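You operate a simulated robot arm through the tools that you are given. There is no shell and no other tool.

You run a simulated robot arm. Do the job below in one go: nothing can be reset, and whatever is moved stays where it is left.

Task
Wipe the highchair tray clean, then free its catch and draw it out.
Fine: use the black cloth and put it back on the ledge; the tray stays out. What is to be rubbed or washed off counts as gone when no trace of it is left.

Only the result counts: the job must be done as asked and must still hold three seconds after the hand-in. Knocking over, shifting, dropping, spilling or breaking anything else fails it. Flat cloth is picked up by pressing the open fingertips on it (5 to 10 N) and closing them slowly along it; thin cloth reads only 2 to 8 mm in the jaws.

Robot
A 6-joint arm with a two-finger gripper, fixed in place. Base frame: the origin is at the foot of the arm, x ahead of it, y to its left, z up. Lengths are in m, angles in rad, forces in N, time in s.
Its first joint turns from -2.897 to 2.897 rad. Payload 2.45 kg.
The tool frame sits at the grasp point between the pads (the TCP): z along the fingers, y along the line on which they close. The tips reach 0.02 m beyond it. Largest opening 0.14 m; the body of the gripper starts 0.168 m behind the TCP.
Orientation is told as [roll, pitch, yaw] about the base's x, y, z axes, in that order, counted from this pose: with the fingers straight down and closing along the base's y, the tool's x points along the base's -x, its y along +y and its z along -z.

Tools
- The arm moves only by the tool jog_arm. Its argument "targets" is a list of rows, each an object (a shift or turn left out is 0, a gripper value left out holds the last) with "linear": the shift along the tool's x, y, z in m, a list of three; "delta_rot": the turn, a rotation vector about the tool's x, y, z in rad, a list of three; "claw": the closure in counts, from 0 (fully open) to 255 (shut). In form: [{"linear": [tx, ty, tz], "delta_rot": [rx, ry, rz], "claw": claw}, ...]. A call has 1 to 20 rows; each row shifts and turns the commanded pose from where the row before left it, along the tool's axes as they then stand. Rows are played at 5 a second. More than 0.05 m and 0.15 rad between two rows, or a gripper value outside its range, and nothing of the call is played. A pose out of reach is approached as far as the arm can. The call stops where the force on the tool passes 70 N (or 10 N more than at its start, if that is more) or the arm is blocked; 0.2 s more then pass. The fingers move at their own pace (about 0.045 m/s each) and stop on an object; they squeeze with about 37 N. The grip force told is the motor's: it shows also when the fingers shut on nothing. Time passes only in rows, and 0.2 s behind the last, so rows that do not move let the fingers close. The reply holds the time, the measured pose of the TCP, the force on the tool along the base axes, the opening and the grip force, in the units named above and with some noise, with the torque about the TCP (base axes, N m) and any sound that the robot's microphone picked up, and new pictures: "views" is both (left out), scene, wrist or none.
- Cameras (640 x 400 px; columns grow to the right, rows downward): "scene" is fixed at [0.2191, -0.6491, 1.4484]; the picture's right is [0.52, -0.86, 0.00], its down [-0.61, -0.37, -0.70] and it looks along [0.60, 0.36, -0.71] (base axes); focal length 365 px, centre (320, 200). "wrist" rides on the gripper at [0.078, 0.011, -0.209] in the tool frame; the picture's right is [-0.14, 0.99, 0.00], its down [-0.92, -0.13, -0.37] and it looks along [-0.36, -0.05, 0.93] (tool axes); focal length 280 px, centre (320, 200). There is no depth. A picture from a camera that has moved, and an enlarged one, comes with that camera's place and axes in the base frame and with its lens.
- close_up(camera, box): a new picture of the part [left, top, right, bottom] of that camera's present view, enlarged. The clock stands still meanwhile.
- hand_in(): hands the job in; it is judged then, once.

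Nothing tells you positions but the pictures and the camera data. Unless the task says otherwise, let go and move clear before handing in.

The tools are called after ">>>" as a command line: name --argument value ..., lists and objects as JSON in quotes. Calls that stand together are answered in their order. jog_arm: Moves the arm, as the interface text tells. Its arguments: {"type":"object","properties":{"targets":{"type":"array","items":{"type":"object","properties":{"linear":{"type":"array","items":{"type":"number"}},"delta_rot":{"type":"array","items":{"type":"number"}},"claw":{"type":"number"}}}},"views":{"type":"string","enum":["both","scene","wrist","none"]}},"required":["targets"]} The other tools are called the same way: close_up (camera, box) takes an enlarged picture of a part of a camera's view; hand_in () hands the job in.

At the start:

```text
t: 0.0
tcp_pos: [0.7559, -0.0811, 1.024]
ee_rot: [-0.001, 0.0, 0.0]
ft_force: [-0.3, -0.1, 0.1]
moment: [-0.04, -0.05, -0.01]
gripper_width: 0.14
finger_force: 0.1
```

scene: 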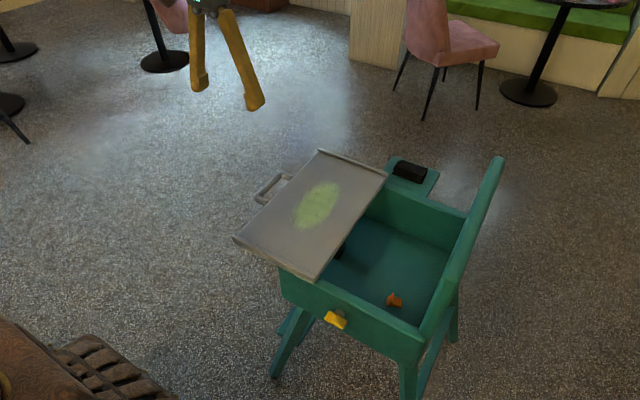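
wrist: 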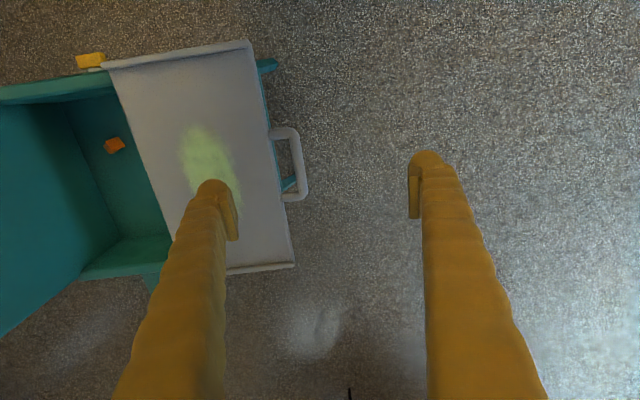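

I see a teal highchair with a grey tray carrying a green smear, a handle on the tray's left (+y) side, a yellow catch on the near side, and a black cloth on a side ledge. I'll look closer before I move.

>>> close_up --camera "scene" --box '[220, 130, 380, 230]'

>>> close_up --camera "scene" --box '[360, 130, 520, 230]'

>>> close_up --camera "scene" --box '[260, 240, 420, 340]'

>>> close_up --camera "wrist" --box '[0, 20, 320, 220]'

```text
4.00 times, centred on (300, 180) of scene
camera zoom: at [0.2191, -0.6491, 1.4484], right [0.52, -0.86, 0.0], down [-0.61, -0.37, -0.7], along [0.6, 0.36, -0.71], focal length 1462 px, centre (400, 280)
```

zoom: 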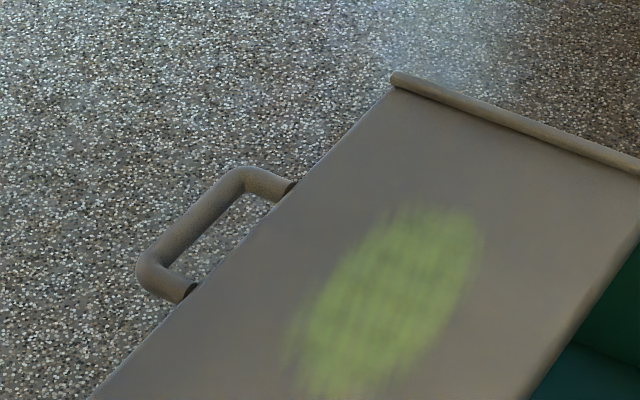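

```text
4.00 times, centred on (440, 180) of scene
camera zoom: at [0.2191, -0.6491, 1.4484], right [0.52, -0.86, 0.0], down [-0.61, -0.37, -0.7], along [0.6, 0.36, -0.71], focal length 1462 px, centre (-160, 280)
```

zoom: 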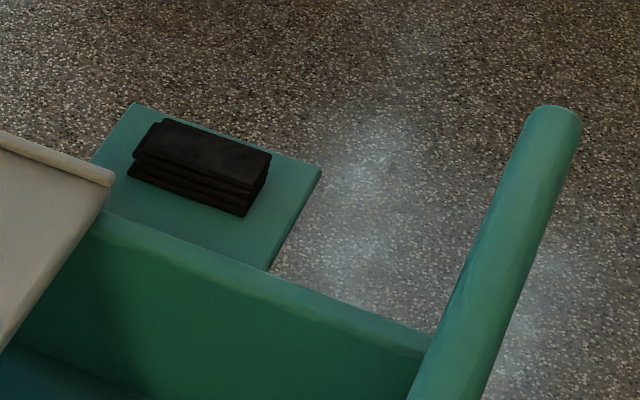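

```text
4.00 times, centred on (340, 290) of scene
camera zoom: at [0.2191, -0.6491, 1.4484], right [0.52, -0.86, 0.0], down [-0.61, -0.37, -0.7], along [0.6, 0.36, -0.71], focal length 1462 px, centre (240, -160)
```

zoom: 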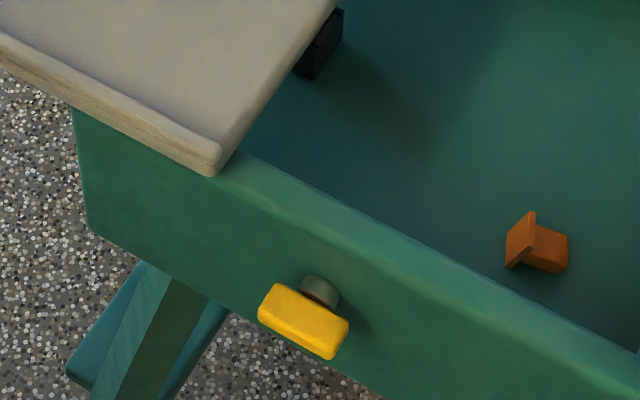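

```text
2.00 times, centred on (160, 120) of wrist
camera zoom: at [0.6769, -0.0704, 1.2325], right [0.14, 0.99, 0.0], down [0.92, -0.13, 0.37], along [0.36, -0.05, -0.93], focal length 561 px, centre (640, 360)
```

zoom: 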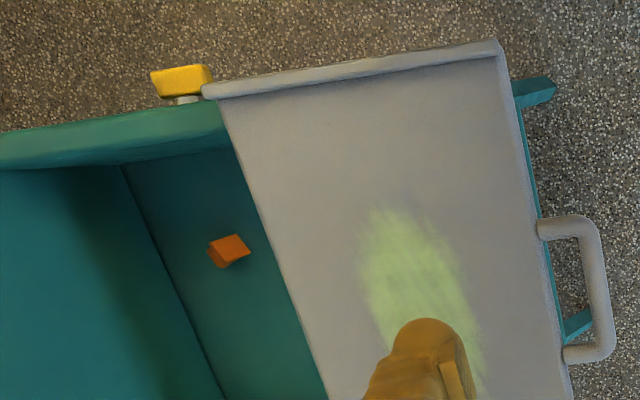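

The tray top looks to be at z≈0.735, spanning x 0.60–1.01 and y −0.405 to −0.175. The smear is centred near (0.80, −0.29) and the catch near (0.57, −0.48, 0.67). Next I move the wrist camera toward −y to see the cloth and ledge.

>>> jog_arm --targets '[{"linear": [0, -0.05, 0]}, {"linear": [0, -0.05, 0]}, {"linear": [0, -0.05, 0]}, {"linear": [0, -0.05, 0]}, {"linear": [0, -0.05, 0]}, {"linear": [0, -0.05, 0]}, {"linear": [0, 0, 0]}]' --views "both"

```text
t: 1.6
tcp_pos: [0.755, -0.3815, 1.0226]
ee_rot: [0.0, 0.001, 0.001]
ft_force: [1.2, 0.9, 0.0]
moment: [0.0, 0.02, -0.01]
gripper_width: 0.1398
finger_force: 0.1
camera wrist: at [0.6775, -0.3702, 1.2314], right [0.14, 0.99, 0.0], down [0.92, -0.13, 0.37], along [0.36, -0.05, -0.93], focal length 280 px, centre (320, 200)
```

scene: 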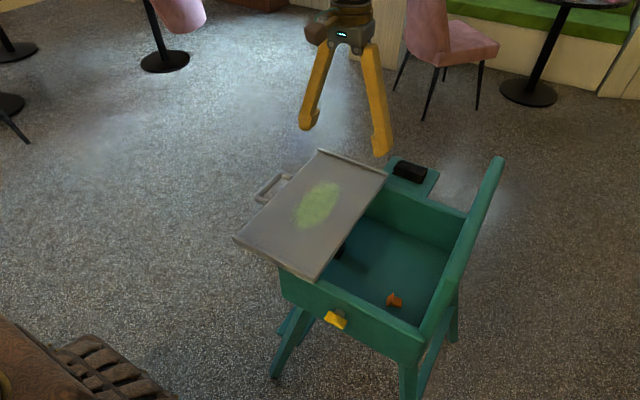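
wrist: 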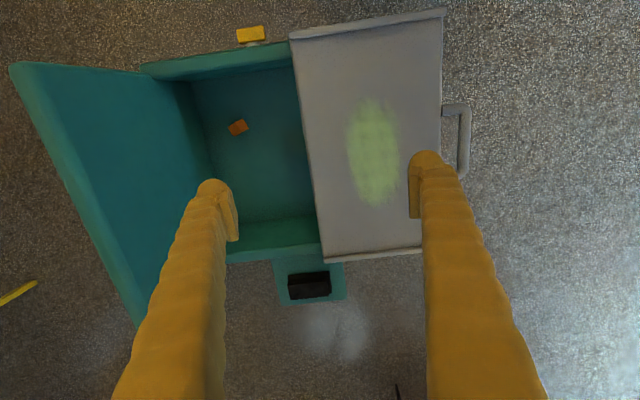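

The cloth is a small folded stack on the far ledge, at about (1.08, −0.45, 0.72). That's beyond straight-down reach, so I'll need a tilted tool. I'll look closer at the ledge, the catch and the dark piece under the tray.

>>> close_up --camera "wrist" --box '[240, 230, 400, 330]'

>>> close_up --camera "wrist" --box '[200, 0, 360, 100]'

>>> close_up --camera "scene" --box '[380, 140, 444, 180]'

>>> close_up --camera "scene" --box '[300, 230, 380, 280]'

>>> close_up --camera "scene" --box '[310, 295, 374, 335]'

```text
4.00 times, centred on (320, 280) of wrist
camera zoom: at [0.6775, -0.3702, 1.2314], right [0.14, 0.99, 0.0], down [0.92, -0.13, 0.37], along [0.36, -0.05, -0.93], focal length 1122 px, centre (320, -120)
```

zoom: 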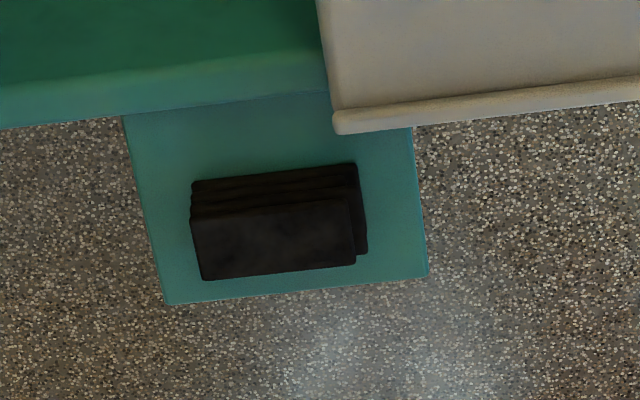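

```text
4.00 times, centred on (280, 50) of wrist
camera zoom: at [0.6775, -0.3702, 1.2314], right [0.14, 0.99, 0.0], down [0.92, -0.13, 0.37], along [0.36, -0.05, -0.93], focal length 1122 px, centre (480, 800)
```

zoom: 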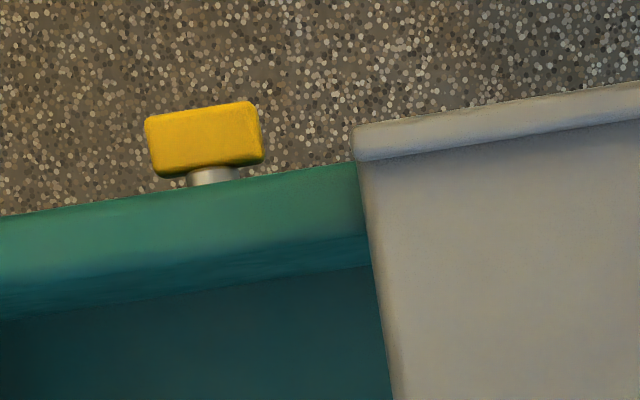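

```text
10.00 times, centred on (412, 160) of scene
camera zoom: at [0.2191, -0.6491, 1.4484], right [0.52, -0.86, 0.0], down [-0.61, -0.37, -0.7], along [0.6, 0.36, -0.71], focal length 3654 px, centre (-600, 600)
```

zoom: 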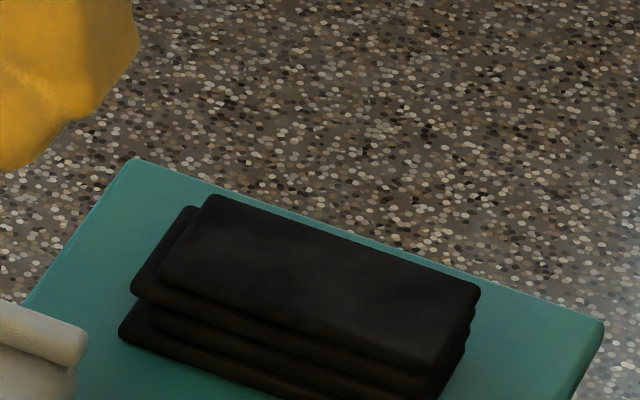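

```text
8.00 times, centred on (340, 255) of scene
camera zoom: at [0.2191, -0.6491, 1.4484], right [0.52, -0.86, 0.0], down [-0.61, -0.37, -0.7], along [0.6, 0.36, -0.71], focal length 2923 px, centre (160, -240)
```

zoom: 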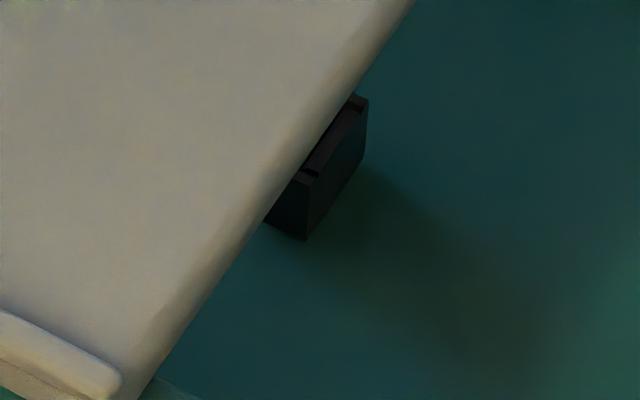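

```text
10.00 times, centred on (342, 315) of scene
camera zoom: at [0.2191, -0.6491, 1.4484], right [0.52, -0.86, 0.0], down [-0.61, -0.37, -0.7], along [0.6, 0.36, -0.71], focal length 3654 px, centre (100, -950)
```

zoom: 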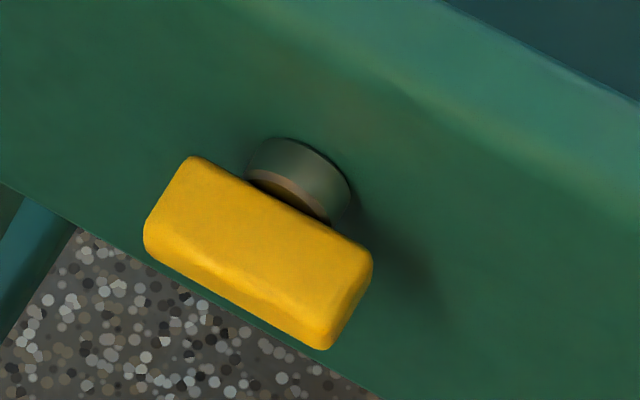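

The ledge spans roughly x 1.01–1.15 and y −0.53 to −0.37 at z≈0.69, with the folded cloth (about 0.095 × 0.05 × 0.035) on it. I'll tilt the tool outward by 0.6 rad up high and move closer, to check reach and get a better view.

>>> jog_arm --targets '[{"linear": [0, -0.035, 0], "delta_rot": [0, -0.15, 0]}, {"linear": [0, -0.035, 0], "delta_rot": [0, -0.15, 0]}, {"delta_rot": [0, -0.15, 0]}, {"delta_rot": [0, -0.15, 0]}, {"linear": [-0.0413, 0, 0.0282]}, {"linear": [-0.0413, 0, 0.0282]}, {"linear": [-0.0413, 0, 0.0282]}, {}, {}]' --views "both"

```text
t: 3.6
tcp_pos: [0.9031, -0.4502, 1.0245]
ee_rot: [0.0, -0.6, 0.001]
ft_force: [1.0, -0.9, -0.6]
moment: [-0.01, -0.01, 0.02]
gripper_width: 0.1403
finger_force: 0.0
camera wrist: at [0.7223, -0.4378, 1.1531], right [0.11, 0.99, 0.08], down [0.55, -0.13, 0.82], along [0.83, -0.05, -0.56], focal length 280 px, centre (320, 200)
```

scene: 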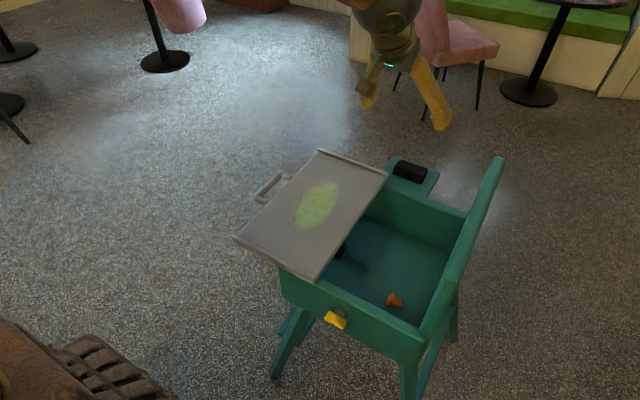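
wrist: 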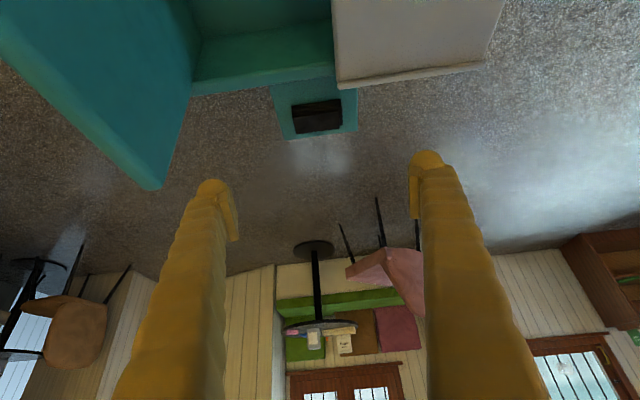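

The tilt works and the cloth is in view ahead of the fingers. I'll go further out and down in steps, watching how far the arm reaches.

>>> jog_arm --targets '[{"linear": [-0.0078, 0, 0.0417]}, {"linear": [-0.0078, 0, 0.0417]}, {"linear": [-0.0078, 0, 0.0417]}, {"linear": [-0.0078, 0, 0.0417]}, {"linear": [-0.0078, 0, 0.0417]}, {}, {}]' --views "both"

```text
t: 5.2
tcp_pos: [1.0516, -0.4502, 0.8775]
ee_rot: [0.0, -0.6, 0.0]
ft_force: [-1.1, 0.2, -0.7]
moment: [0.0, 0.0, 0.05]
gripper_width: 0.1398
finger_force: 0.0
camera wrist: at [0.8702, -0.4385, 1.0049], right [0.11, 0.99, 0.08], down [0.55, -0.13, 0.82], along [0.83, -0.05, -0.56], focal length 280 px, centre (320, 200)
```

scene: 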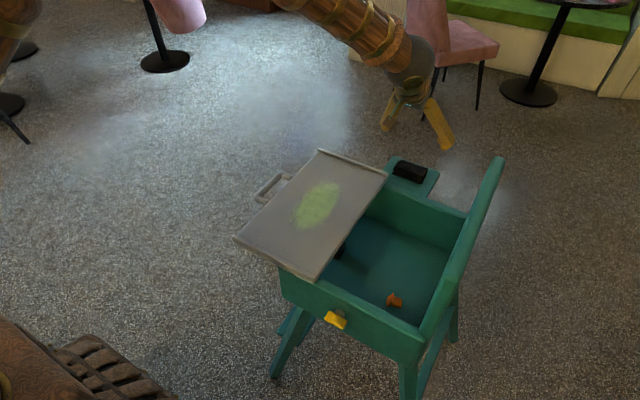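
wrist: 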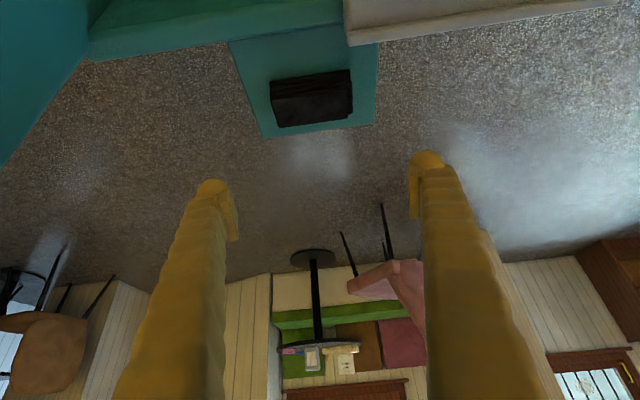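

Reach is holding. I'll take a close-up of the cloth from here to pin its pose down.

>>> close_up --camera "wrist" --box '[220, 10, 420, 135]'

>>> close_up --camera "scene" --box '[380, 145, 444, 185]'

```text
3.20 times, centred on (320, 72) of wrist
camera zoom: at [0.8702, -0.4385, 1.0049], right [0.11, 0.99, 0.08], down [0.55, -0.13, 0.82], along [0.83, -0.05, -0.56], focal length 897 px, centre (320, 608)
```

zoom: 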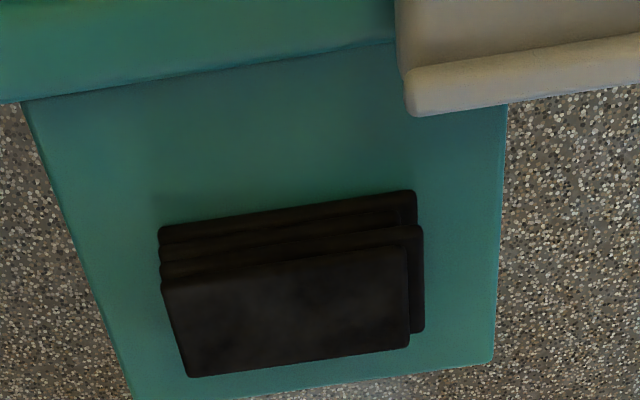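

```text
10.00 times, centred on (412, 165) of scene
camera zoom: at [0.2191, -0.6491, 1.4484], right [0.52, -0.86, 0.0], down [-0.61, -0.37, -0.7], along [0.6, 0.36, -0.71], focal length 3654 px, centre (-600, 550)
```

zoom: 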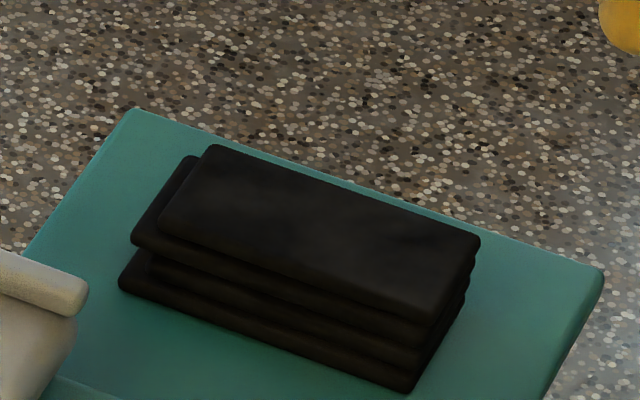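

The cloth stack spans about x 1.07–1.125 and y −0.498 to −0.40, with its top at z≈0.715. I'll move above it, then lower the open fingers either side of it along y.

>>> jog_arm --targets '[{"linear": [0.0026, 0, 0.0295]}, {"linear": [0.0026, 0, 0.0295]}, {"linear": [0.0026, 0, 0.0295]}, {}, {}]' --views "both"

```text
t: 6.4
tcp_pos: [1.0987, -0.4519, 0.7968]
ee_rot: [0.0, -0.6, -0.001]
ft_force: [0.4, 0.5, 0.0]
moment: [0.01, 0.01, 0.03]
gripper_width: 0.14
finger_force: 0.0
camera wrist: at [0.9162, -0.4401, 0.9241], right [0.11, 0.99, 0.08], down [0.55, -0.13, 0.82], along [0.83, -0.05, -0.56], focal length 280 px, centre (320, 200)
```

scene: 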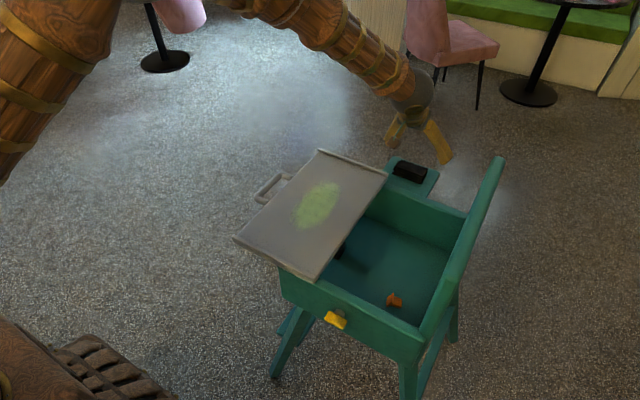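
wrist: 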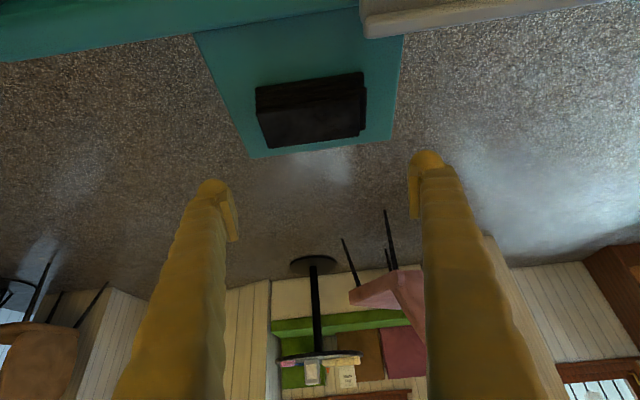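

The arm still tracks here. I'll lower to about z = 0.745 and check the fingertips against the cloth.

>>> jog_arm --targets '[{"linear": [0.0094, 0.002, 0.0138]}, {"linear": [0.0094, 0, 0.0138]}, {"linear": [0.0094, 0, 0.0138]}, {}, {}]' --views "both"

>>> close_up --camera "wrist" --box '[160, 30, 480, 230]'

>>> close_up --camera "scene" --box '[370, 110, 482, 180]'

```text
t: 7.6
tcp_pos: [1.0973, -0.4474, 0.7464]
ee_rot: [0.0, -0.601, 0.0]
ft_force: [-0.2, 0.1, -0.4]
moment: [-0.01, 0.02, 0.0]
gripper_width: 0.1399
finger_force: 0.1
camera wrist: at [0.9154, -0.4358, 0.8739], right [0.11, 0.99, 0.08], down [0.55, -0.13, 0.82], along [0.83, -0.05, -0.56], focal length 280 px, centre (320, 200)
```

scene: 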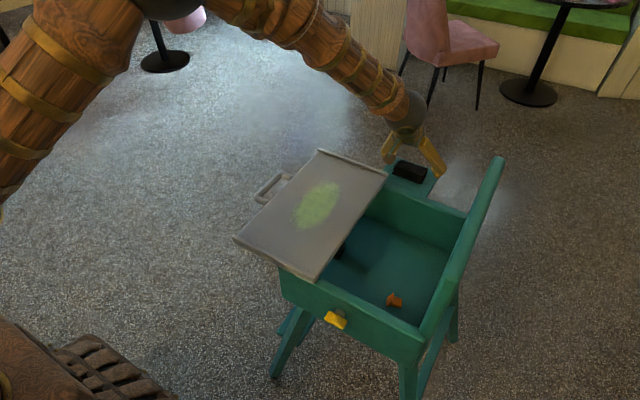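
wrist: 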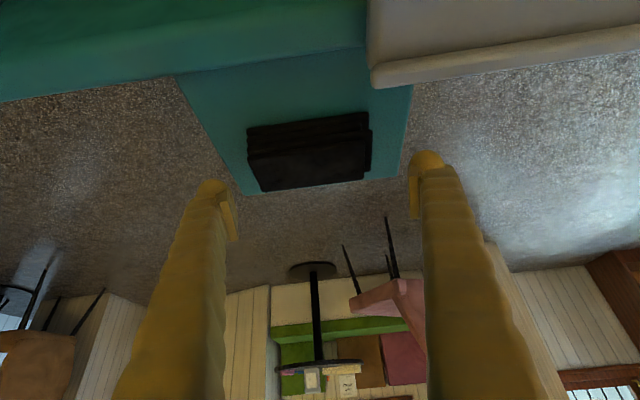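

```text
2.00 times, centred on (320, 130) of wrist
camera zoom: at [0.9154, -0.4358, 0.8739], right [0.11, 0.99, 0.08], down [0.55, -0.13, 0.82], along [0.83, -0.05, -0.56], focal length 561 px, centre (320, 340)
```

zoom: 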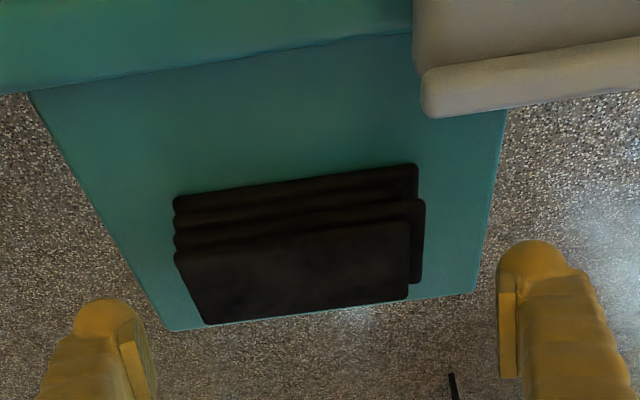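

```text
5.71 times, centred on (426, 145) of scene
camera zoom: at [0.2191, -0.6491, 1.4484], right [0.52, -0.86, 0.0], down [-0.61, -0.37, -0.7], along [0.6, 0.36, -0.71], focal length 2088 px, centre (-286, 514)
```

zoom: 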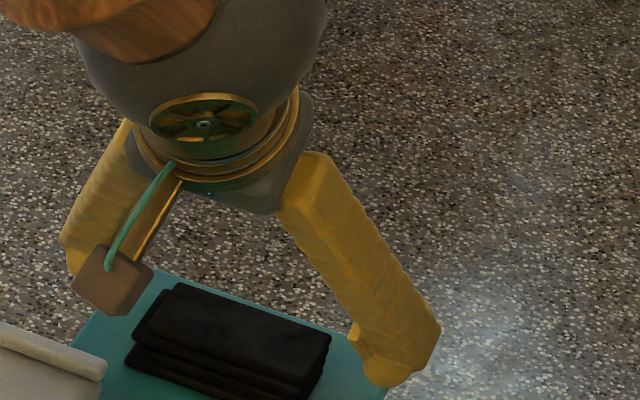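

The TCP is right above the cloth centre in x and about 5 mm too far to +y. I'll correct that and lower in small steps, watching for contact.

>>> jog_arm --targets '[{"linear": [0.0045, -0.005, 0.0066]}, {"linear": [0.0045, 0, 0.0066]}, {}, {}]' --views "wrist"

>>> close_up --camera "wrist" --box '[160, 50, 480, 250]'

>>> close_up --camera "scene" --box '[370, 130, 482, 200]'

```text
t: 8.6
tcp_pos: [1.0992, -0.4538, 0.731]
ee_rot: [0.0, -0.599, 0.002]
ft_force: [0.1, 0.1, -0.5]
moment: [0.03, -0.01, 0.01]
gripper_width: 0.1399
finger_force: 0.1
camera wrist: at [0.917, -0.4421, 0.8583], right [0.11, 0.99, 0.08], down [0.55, -0.13, 0.82], along [0.83, -0.05, -0.56], focal length 280 px, centre (320, 200)
```

wrist: 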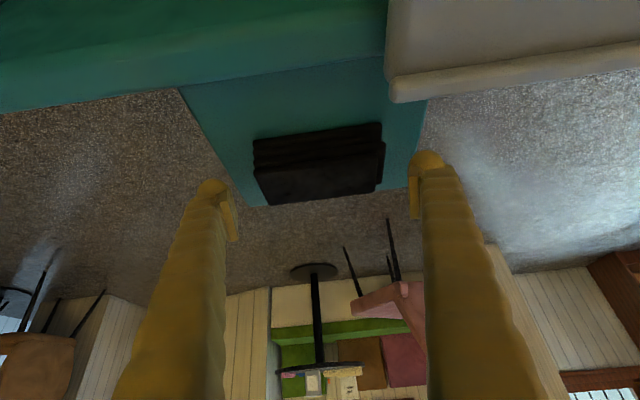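

```text
2.00 times, centred on (320, 150) of wrist
camera zoom: at [0.917, -0.4421, 0.8583], right [0.11, 0.99, 0.08], down [0.55, -0.13, 0.82], along [0.83, -0.05, -0.56], focal length 561 px, centre (320, 300)
```

zoom: 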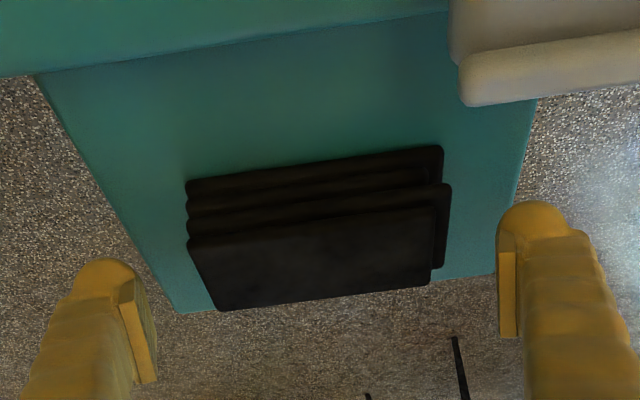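

```text
5.71 times, centred on (426, 165) of scene
camera zoom: at [0.2191, -0.6491, 1.4484], right [0.52, -0.86, 0.0], down [-0.61, -0.37, -0.7], along [0.6, 0.36, -0.71], focal length 2088 px, centre (-286, 400)
```

zoom: 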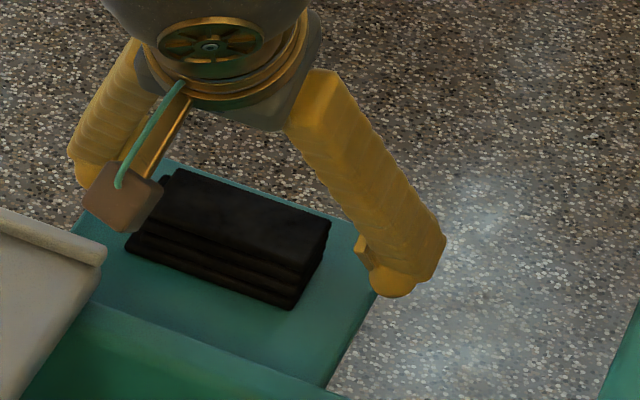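

The fingers straddle the cloth cleanly, and I estimate the ledge at z≈0.69 and the cloth top at 0.718. I'll lower 9 mm more and check contact before I close.

>>> jog_arm --targets '[{"linear": [0.0028, 0, 0.0041]}, {"linear": [0.0023, 0, 0.0033]}, {}, {}]' --views "wrist"

>>> close_up --camera "wrist" --box '[160, 50, 480, 250]'

```text
t: 9.6
tcp_pos: [1.0991, -0.4549, 0.7216]
ee_rot: [-0.001, -0.598, 0.001]
ft_force: [0.8, -0.5, -0.3]
moment: [-0.03, 0.01, 0.01]
gripper_width: 0.14
finger_force: 0.0
camera wrist: at [0.9171, -0.4429, 0.8495], right [0.11, 0.99, 0.08], down [0.55, -0.13, 0.82], along [0.83, -0.05, -0.56], focal length 280 px, centre (320, 200)
```

wrist: 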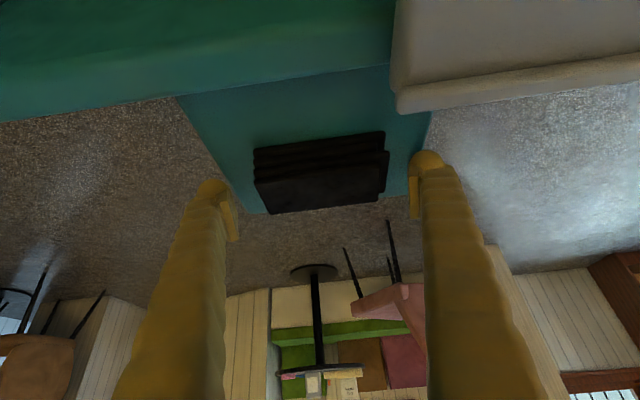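

```text
2.00 times, centred on (320, 150) of wrist
camera zoom: at [0.9171, -0.4429, 0.8495], right [0.11, 0.99, 0.08], down [0.55, -0.13, 0.82], along [0.83, -0.05, -0.56], focal length 561 px, centre (320, 300)
```

zoom: 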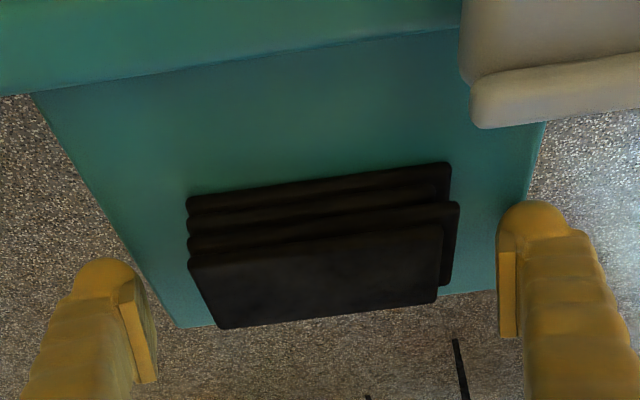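

The cloth is centred between the pads and there's no contact force. I'll close slowly on it.

>>> jog_arm --targets '[{"claw": 40}, {"claw": 60}, {"claw": 75}, {"claw": 85}, {"claw": 95}, {"claw": 105}, {"claw": 115}, {"claw": 125}, {}]' --views "wrist"

>>> close_up --camera "wrist" --box '[160, 50, 480, 250]'

```text
t: 11.6
tcp_pos: [1.1001, -0.4546, 0.7236]
ee_rot: [-0.003, -0.601, 0.0]
ft_force: [7.4, 7.0, 45.2]
moment: [0.82, 0.36, -0.03]
gripper_width: 0.1015
finger_force: 37.0
camera wrist: at [0.9175, -0.4429, 0.8515], right [0.11, 0.99, 0.08], down [0.55, -0.13, 0.83], along [0.83, -0.05, -0.56], focal length 280 px, centre (320, 200)
```

wrist: 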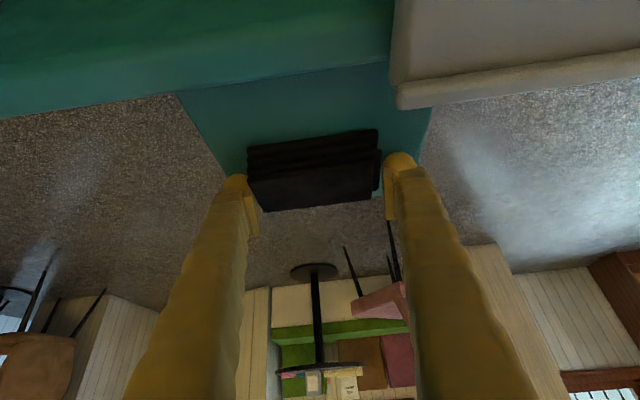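

```text
2.00 times, centred on (320, 150) of wrist
camera zoom: at [0.9175, -0.4429, 0.8515], right [0.11, 0.99, 0.08], down [0.55, -0.13, 0.83], along [0.83, -0.05, -0.56], focal length 561 px, centre (320, 300)
```

zoom: 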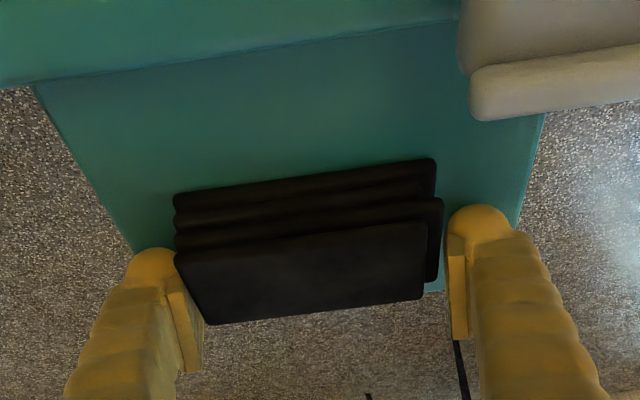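

The jaws stopped on the cloth at about 0.10 m, but the tips also press on the ledge (45 N upward). I'll open slightly, rise about 8 mm and grip again so some cloth sticks out below the tips.

>>> jog_arm --targets '[{"claw": 55}, {"claw": 50}, {}, {"linear": [-0.0023, 0, -0.0033]}, {"linear": [-0.0023, 0, -0.0033]}, {}, {}]' --views "wrist"

>>> close_up --camera "wrist" --box '[160, 50, 480, 250]'

```text
t: 13.2
tcp_pos: [1.0987, -0.4552, 0.7287]
ee_rot: [0.0, -0.6, 0.0]
ft_force: [-0.6, -0.1, 0.4]
moment: [0.0, 0.02, -0.01]
gripper_width: 0.1128
finger_force: 0.0
camera wrist: at [0.9168, -0.4436, 0.856], right [0.11, 0.99, 0.08], down [0.55, -0.13, 0.82], along [0.83, -0.05, -0.56], focal length 280 px, centre (320, 200)
```

wrist: 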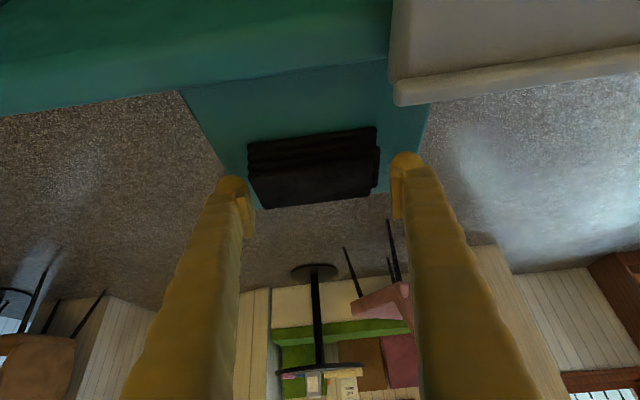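

```text
2.00 times, centred on (320, 150) of wrist
camera zoom: at [0.9168, -0.4436, 0.856], right [0.11, 0.99, 0.08], down [0.55, -0.13, 0.82], along [0.83, -0.05, -0.56], focal length 561 px, centre (320, 300)
```

zoom: 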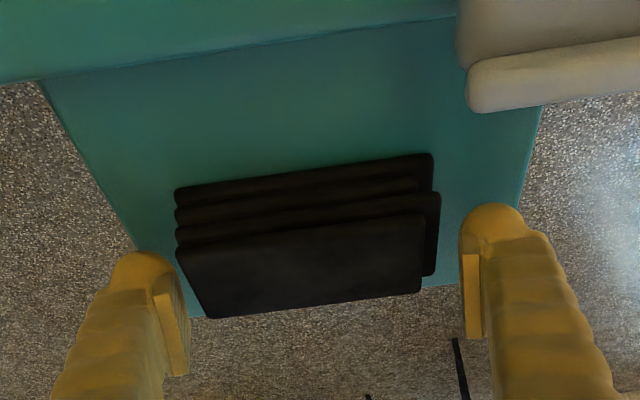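

The jaws are free and nothing presses now. The cloth sits about 5 mm to −y of centre, so I'll shift that way and close again.

>>> jog_arm --targets '[{"claw": 45, "linear": [0, -0.005, 0]}, {"claw": 60}, {"claw": 65}, {"claw": 70}, {"claw": 75}, {"claw": 80}, {"claw": 85}, {"claw": 90}, {}]' --views "wrist"

>>> close_up --camera "wrist" --box '[160, 50, 480, 250]'

>>> close_up --camera "scene" --box '[370, 130, 482, 200]'

```text
t: 15.2
tcp_pos: [1.0981, -0.4604, 0.7292]
ee_rot: [0.0, -0.601, 0.001]
ft_force: [-0.2, -0.5, 0.8]
moment: [-0.06, 0.06, 0.03]
gripper_width: 0.0974
finger_force: 37.0
camera wrist: at [0.9165, -0.4489, 0.8574], right [0.11, 0.99, 0.08], down [0.55, -0.13, 0.82], along [0.83, -0.05, -0.56], focal length 280 px, centre (320, 200)
```

wrist: 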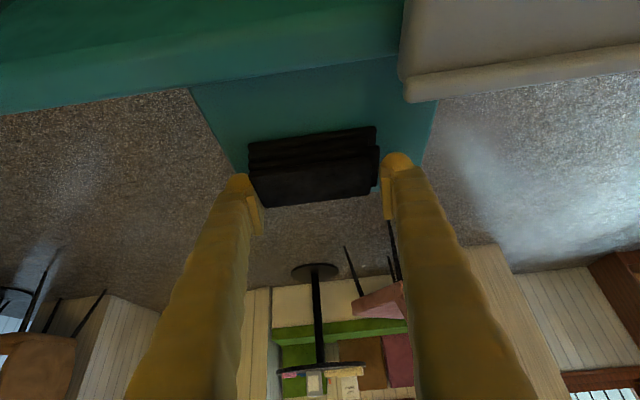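

```text
2.00 times, centred on (320, 150) of wrist
camera zoom: at [0.9165, -0.4489, 0.8574], right [0.11, 0.99, 0.08], down [0.55, -0.13, 0.82], along [0.83, -0.05, -0.56], focal length 561 px, centre (320, 300)
```

zoom: 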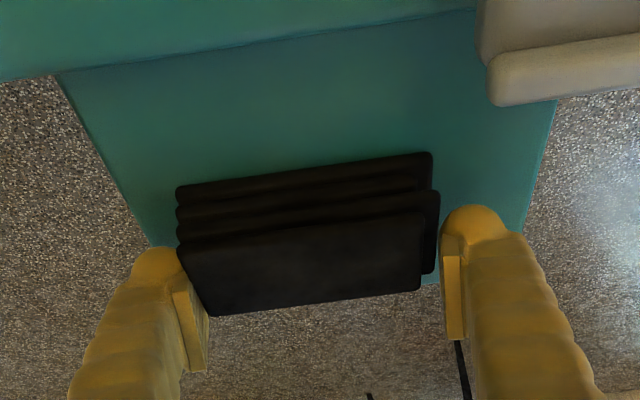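

```text
5.71 times, centred on (426, 165) of scene
camera zoom: at [0.2191, -0.6491, 1.4484], right [0.52, -0.86, 0.0], down [-0.61, -0.37, -0.7], along [0.6, 0.36, -0.71], focal length 2088 px, centre (-286, 400)
```

zoom: 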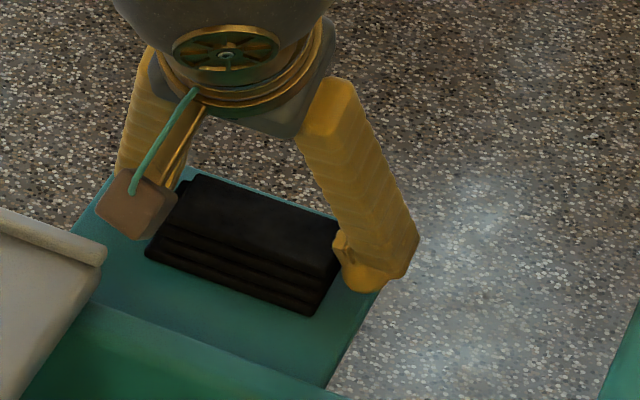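

The cloth is now gripped at 0.097 m with no ledge pressure. I'll lift gently and check that it comes along.

>>> jog_arm --targets '[{"claw": 110}, {"linear": [-0.0028, 0, -0.0041]}, {"linear": [-0.0057, 0, -0.0083]}, {"linear": [-0.0113, 0, -0.0165]}, {"linear": [-0.0113, 0, -0.0165]}, {}, {}]' --views "both"

>>> close_up --camera "wrist" --box '[160, 50, 480, 250]'

>>> close_up --camera "scene" --box '[370, 130, 482, 200]'

```text
t: 16.8
tcp_pos: [1.0986, -0.4621, 0.7843]
ee_rot: [0.001, -0.598, -0.002]
ft_force: [-0.6, -1.0, -0.6]
moment: [0.01, 0.0, 0.03]
gripper_width: 0.097
finger_force: 36.8
camera wrist: at [0.9167, -0.4497, 0.9132], right [0.11, 0.99, 0.08], down [0.55, -0.13, 0.82], along [0.83, -0.05, -0.56], focal length 280 px, centre (320, 200)
```

scene: 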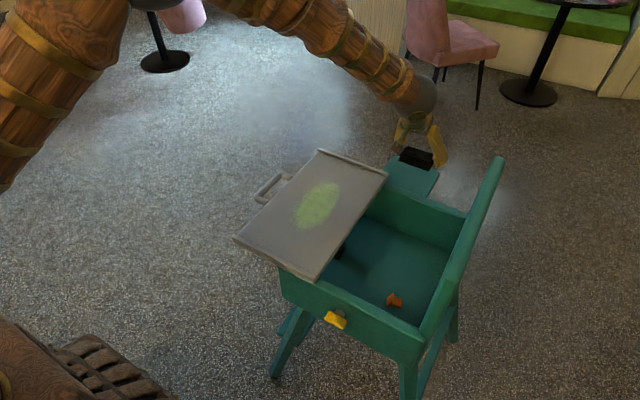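
wrist: 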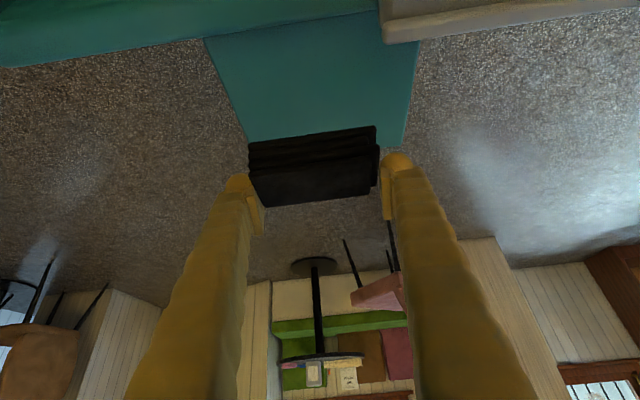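

```text
2.00 times, centred on (320, 150) of wrist
camera zoom: at [0.9167, -0.4497, 0.9132], right [0.11, 0.99, 0.08], down [0.55, -0.13, 0.82], along [0.83, -0.05, -0.56], focal length 561 px, centre (320, 300)
```

zoom: 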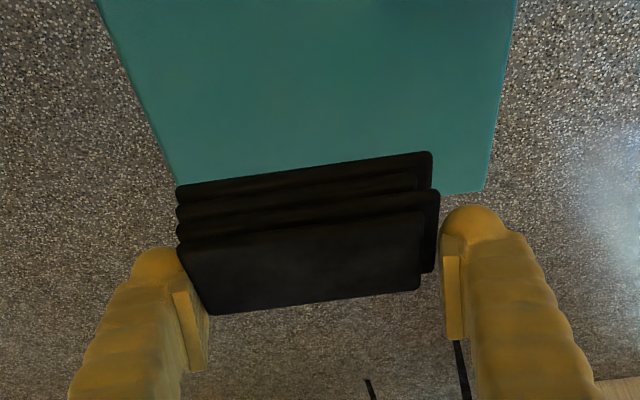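

```text
5.71 times, centred on (426, 165) of scene
camera zoom: at [0.2191, -0.6491, 1.4484], right [0.52, -0.86, 0.0], down [-0.61, -0.37, -0.7], along [0.6, 0.36, -0.71], focal length 2088 px, centre (-286, 400)
```

zoom: 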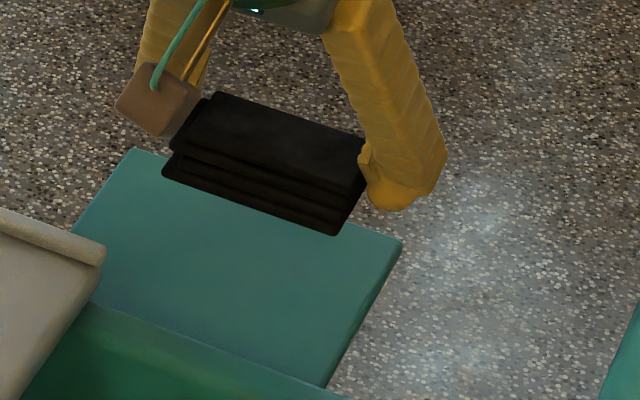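

The cloth lifted as one block and is held firmly, with its bottom about 0.039 m below the TCP. I'll raise it and carry it over the far end of the smear (smear x 0.70–0.90, y −0.34 to −0.24).

>>> jog_arm --targets '[{"linear": [-0.0186, 0, -0.0272]}, {"linear": [-0.0186, 0, -0.0272]}, {"linear": [0.0297, 0.034, -0.0203]}, {"linear": [0.0297, 0.034, -0.0203]}, {"linear": [0.0297, 0.034, -0.0203]}, {"linear": [0.0297, 0.034, -0.0203]}, {"linear": [0.0297, 0.034, -0.0203]}, {}, {}]' --views "both"

```text
t: 18.8
tcp_pos: [0.9157, -0.2904, 0.8483]
ee_rot: [0.0, -0.597, 0.0]
ft_force: [0.2, 0.6, 0.6]
moment: [-0.01, -0.01, 0.04]
gripper_width: 0.0968
finger_force: 36.9
camera wrist: at [0.7334, -0.2776, 0.9769], right [0.11, 0.99, 0.08], down [0.55, -0.13, 0.82], along [0.83, -0.05, -0.56], focal length 280 px, centre (320, 200)
```

scene: 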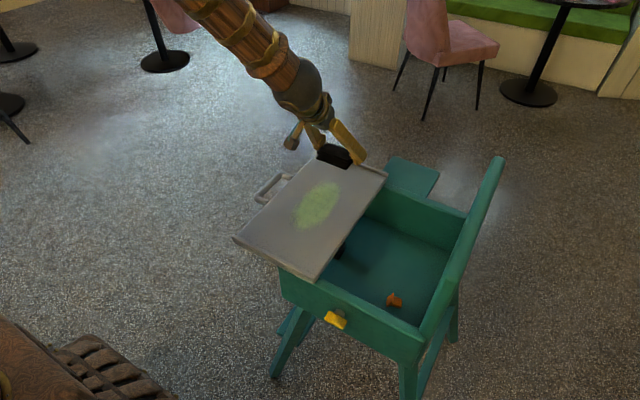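
wrist: 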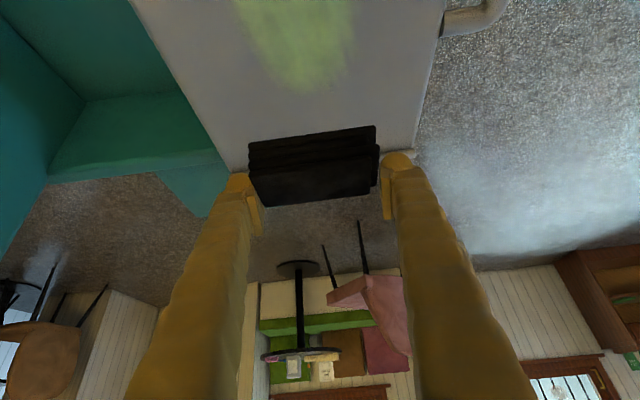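

The cloth is above the far end of the smear. I'll lower it near the surface, then go down in small steps until contact.

>>> jog_arm --targets '[{"linear": [0.0137, 0, 0.0288]}, {"linear": [0.0137, 0, 0.0288]}, {}, {"linear": [0.0023, 0, 0.0033]}, {}, {"linear": [0.0023, 0, 0.0033]}, {}]' --views "wrist"

>>> close_up --camera "scene" --box '[270, 110, 398, 190]'

```text
t: 20.4
tcp_pos: [0.9278, -0.2909, 0.7791]
ee_rot: [0.0, -0.599, -0.002]
ft_force: [0.8, 0.7, -0.8]
moment: [-0.01, -0.01, 0.01]
gripper_width: 0.0968
finger_force: 37.1
camera wrist: at [0.7463, -0.2776, 0.9064], right [0.11, 0.99, 0.08], down [0.55, -0.13, 0.82], along [0.83, -0.05, -0.56], focal length 280 px, centre (320, 200)
```

wrist: 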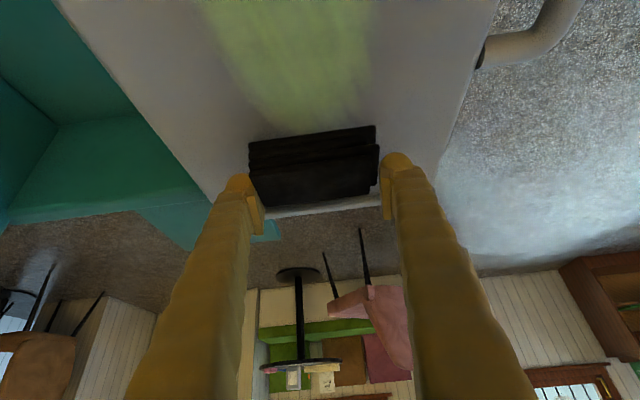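

```text
5.00 times, centred on (334, 150) of scene
camera zoom: at [0.2191, -0.6491, 1.4484], right [0.52, -0.86, 0.0], down [-0.61, -0.37, -0.7], along [0.6, 0.36, -0.71], focal length 1827 px, centre (250, 450)
```

zoom: 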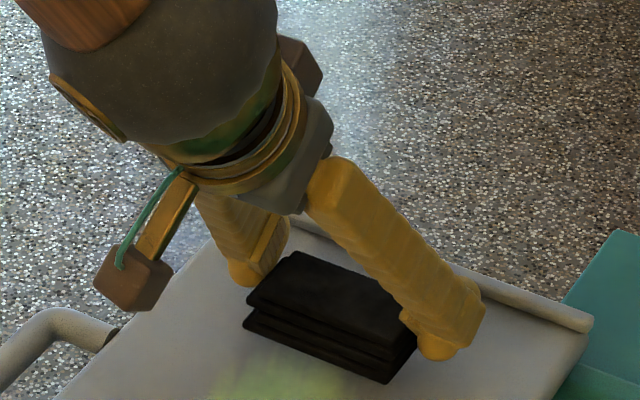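

Close to the surface now and still no contact. I'll continue down in small steps.

>>> jog_arm --targets '[{"linear": [0.0017, 0, 0.0025]}, {}, {"linear": [0.0017, 0, 0.0025]}, {}]' --views "none"

```text
t: 21.4
tcp_pos: [0.9276, -0.2904, 0.7734]
ee_rot: [0.001, -0.598, -0.001]
ft_force: [-0.2, -0.4, -0.9]
moment: [0.02, 0.02, 0.01]
gripper_width: 0.0967
finger_force: 36.8
```

>>> jog_arm --targets '[{"linear": [0.0011, 0, 0.0017]}, {}, {"linear": [0.0011, 0, 0.0017]}, {}]' --views "wrist"

>>> close_up --camera "scene" --box '[306, 150, 370, 190]'

```text
t: 22.4
tcp_pos: [0.9287, -0.2911, 0.7678]
ee_rot: [0.0, -0.599, 0.0]
ft_force: [0.5, -0.1, 0.0]
moment: [-0.02, -0.01, 0.01]
gripper_width: 0.0967
finger_force: 36.7
camera wrist: at [0.7467, -0.2789, 0.8966], right [0.11, 0.99, 0.08], down [0.55, -0.13, 0.82], along [0.83, -0.05, -0.56], focal length 280 px, centre (320, 200)
```

wrist: 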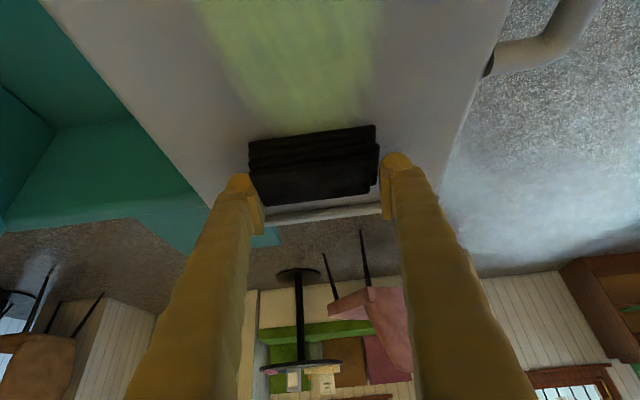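

```text
10.00 times, centred on (338, 170) of scene
camera zoom: at [0.2191, -0.6491, 1.4484], right [0.52, -0.86, 0.0], down [-0.61, -0.37, -0.7], along [0.6, 0.36, -0.71], focal length 3654 px, centre (140, 500)
```

zoom: 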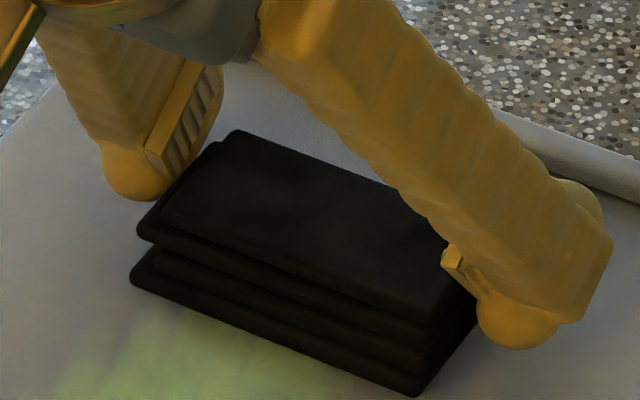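

Still no contact, though the gap is visibly small. I'll continue down gently.

>>> jog_arm --targets '[{"linear": [0.0011, 0, 0.0017]}, {}, {"linear": [0.0011, 0, 0.0017]}, {}]' --views "none"

>>> jog_arm --targets '[{"linear": [0.0011, 0, 0.0017]}, {}]' --views "none"

```text
t: 23.4
tcp_pos: [0.9272, -0.2911, 0.7642]
ee_rot: [-0.001, -0.598, 0.0]
ft_force: [0.4, 0.0, -0.6]
moment: [0.02, 0.01, 0.0]
gripper_width: 0.0963
finger_force: 37.0
```

```text
t: 24.0
tcp_pos: [0.9281, -0.2896, 0.7642]
ee_rot: [0.001, -0.601, -0.001]
ft_force: [-4.8, -0.6, 22.9]
moment: [0.03, 0.52, 0.02]
gripper_width: 0.0964
finger_force: 36.8
```

Contact: 23 N upward at z≈0.764. I'll ease off 1 mm to about 10 N and make the first stroke toward −x.

>>> jog_arm --targets '[{"linear": [-0.00056, 0, -0.00083]}, {}, {"linear": [0.0165, 0, -0.0113]}, {"linear": [0.0165, 0, -0.0113]}, {"linear": [0.0165, 0, -0.0113]}, {"linear": [0.0165, 0, -0.0113]}]' --views "both"

```text
t: 25.4
tcp_pos: [0.8481, -0.2923, 0.766]
ee_rot: [0.0, -0.598, -0.001]
ft_force: [-0.3, -0.4, -0.9]
moment: [-0.01, -0.04, 0.03]
gripper_width: 0.0961
finger_force: 36.8
camera wrist: at [0.6663, -0.2802, 0.8943], right [0.11, 0.99, 0.08], down [0.55, -0.13, 0.82], along [0.83, -0.05, -0.56], focal length 280 px, centre (320, 200)
```

scene: 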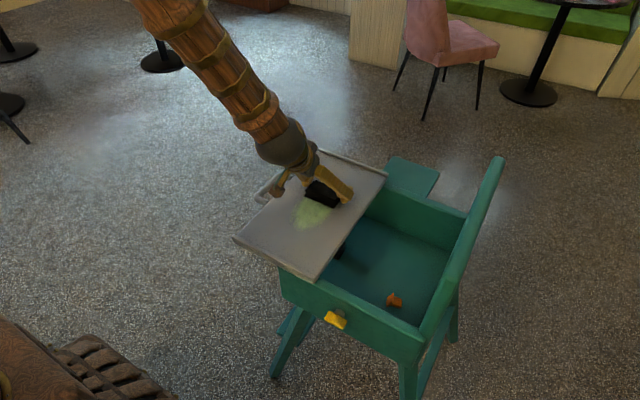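
wrist: 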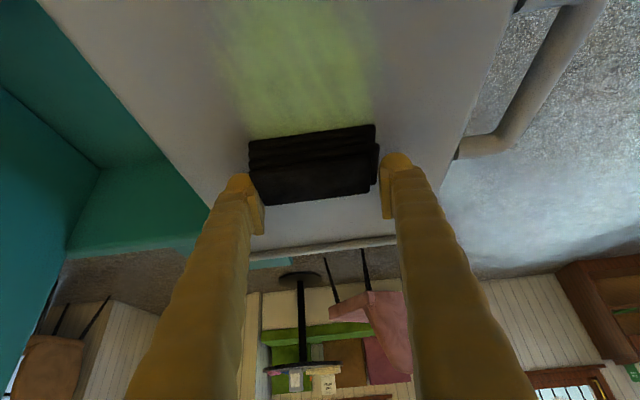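

Contact was lost during that stroke (force about 0). I'll check the surface behind the cloth to see how much came off.

>>> close_up --camera "scene" --box '[256, 150, 384, 230]'

>>> jog_arm --targets '[{"linear": [0.0008, 0, 0.0012]}, {}]' --views "none"

```text
5.00 times, centred on (320, 190) of scene
camera zoom: at [0.2191, -0.6491, 1.4484], right [0.52, -0.86, 0.0], down [-0.61, -0.37, -0.7], along [0.6, 0.36, -0.71], focal length 1827 px, centre (320, 250)
```

zoom: 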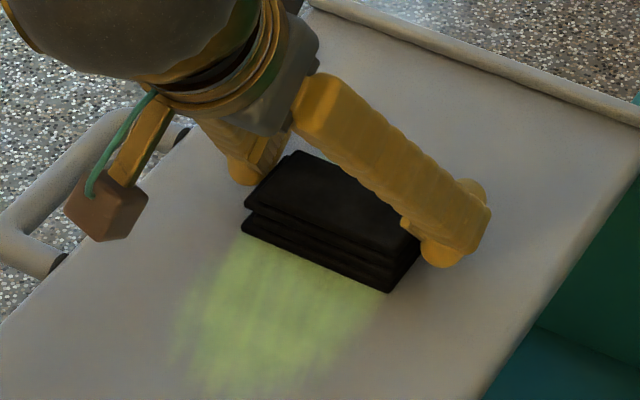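

```text
t: 26.0
tcp_pos: [0.8487, -0.2917, 0.7653]
ee_rot: [0.0, -0.599, 0.0]
ft_force: [-5.0, 0.7, 15.9]
moment: [0.01, 0.42, -0.04]
gripper_width: 0.0961
finger_force: 37.5
```

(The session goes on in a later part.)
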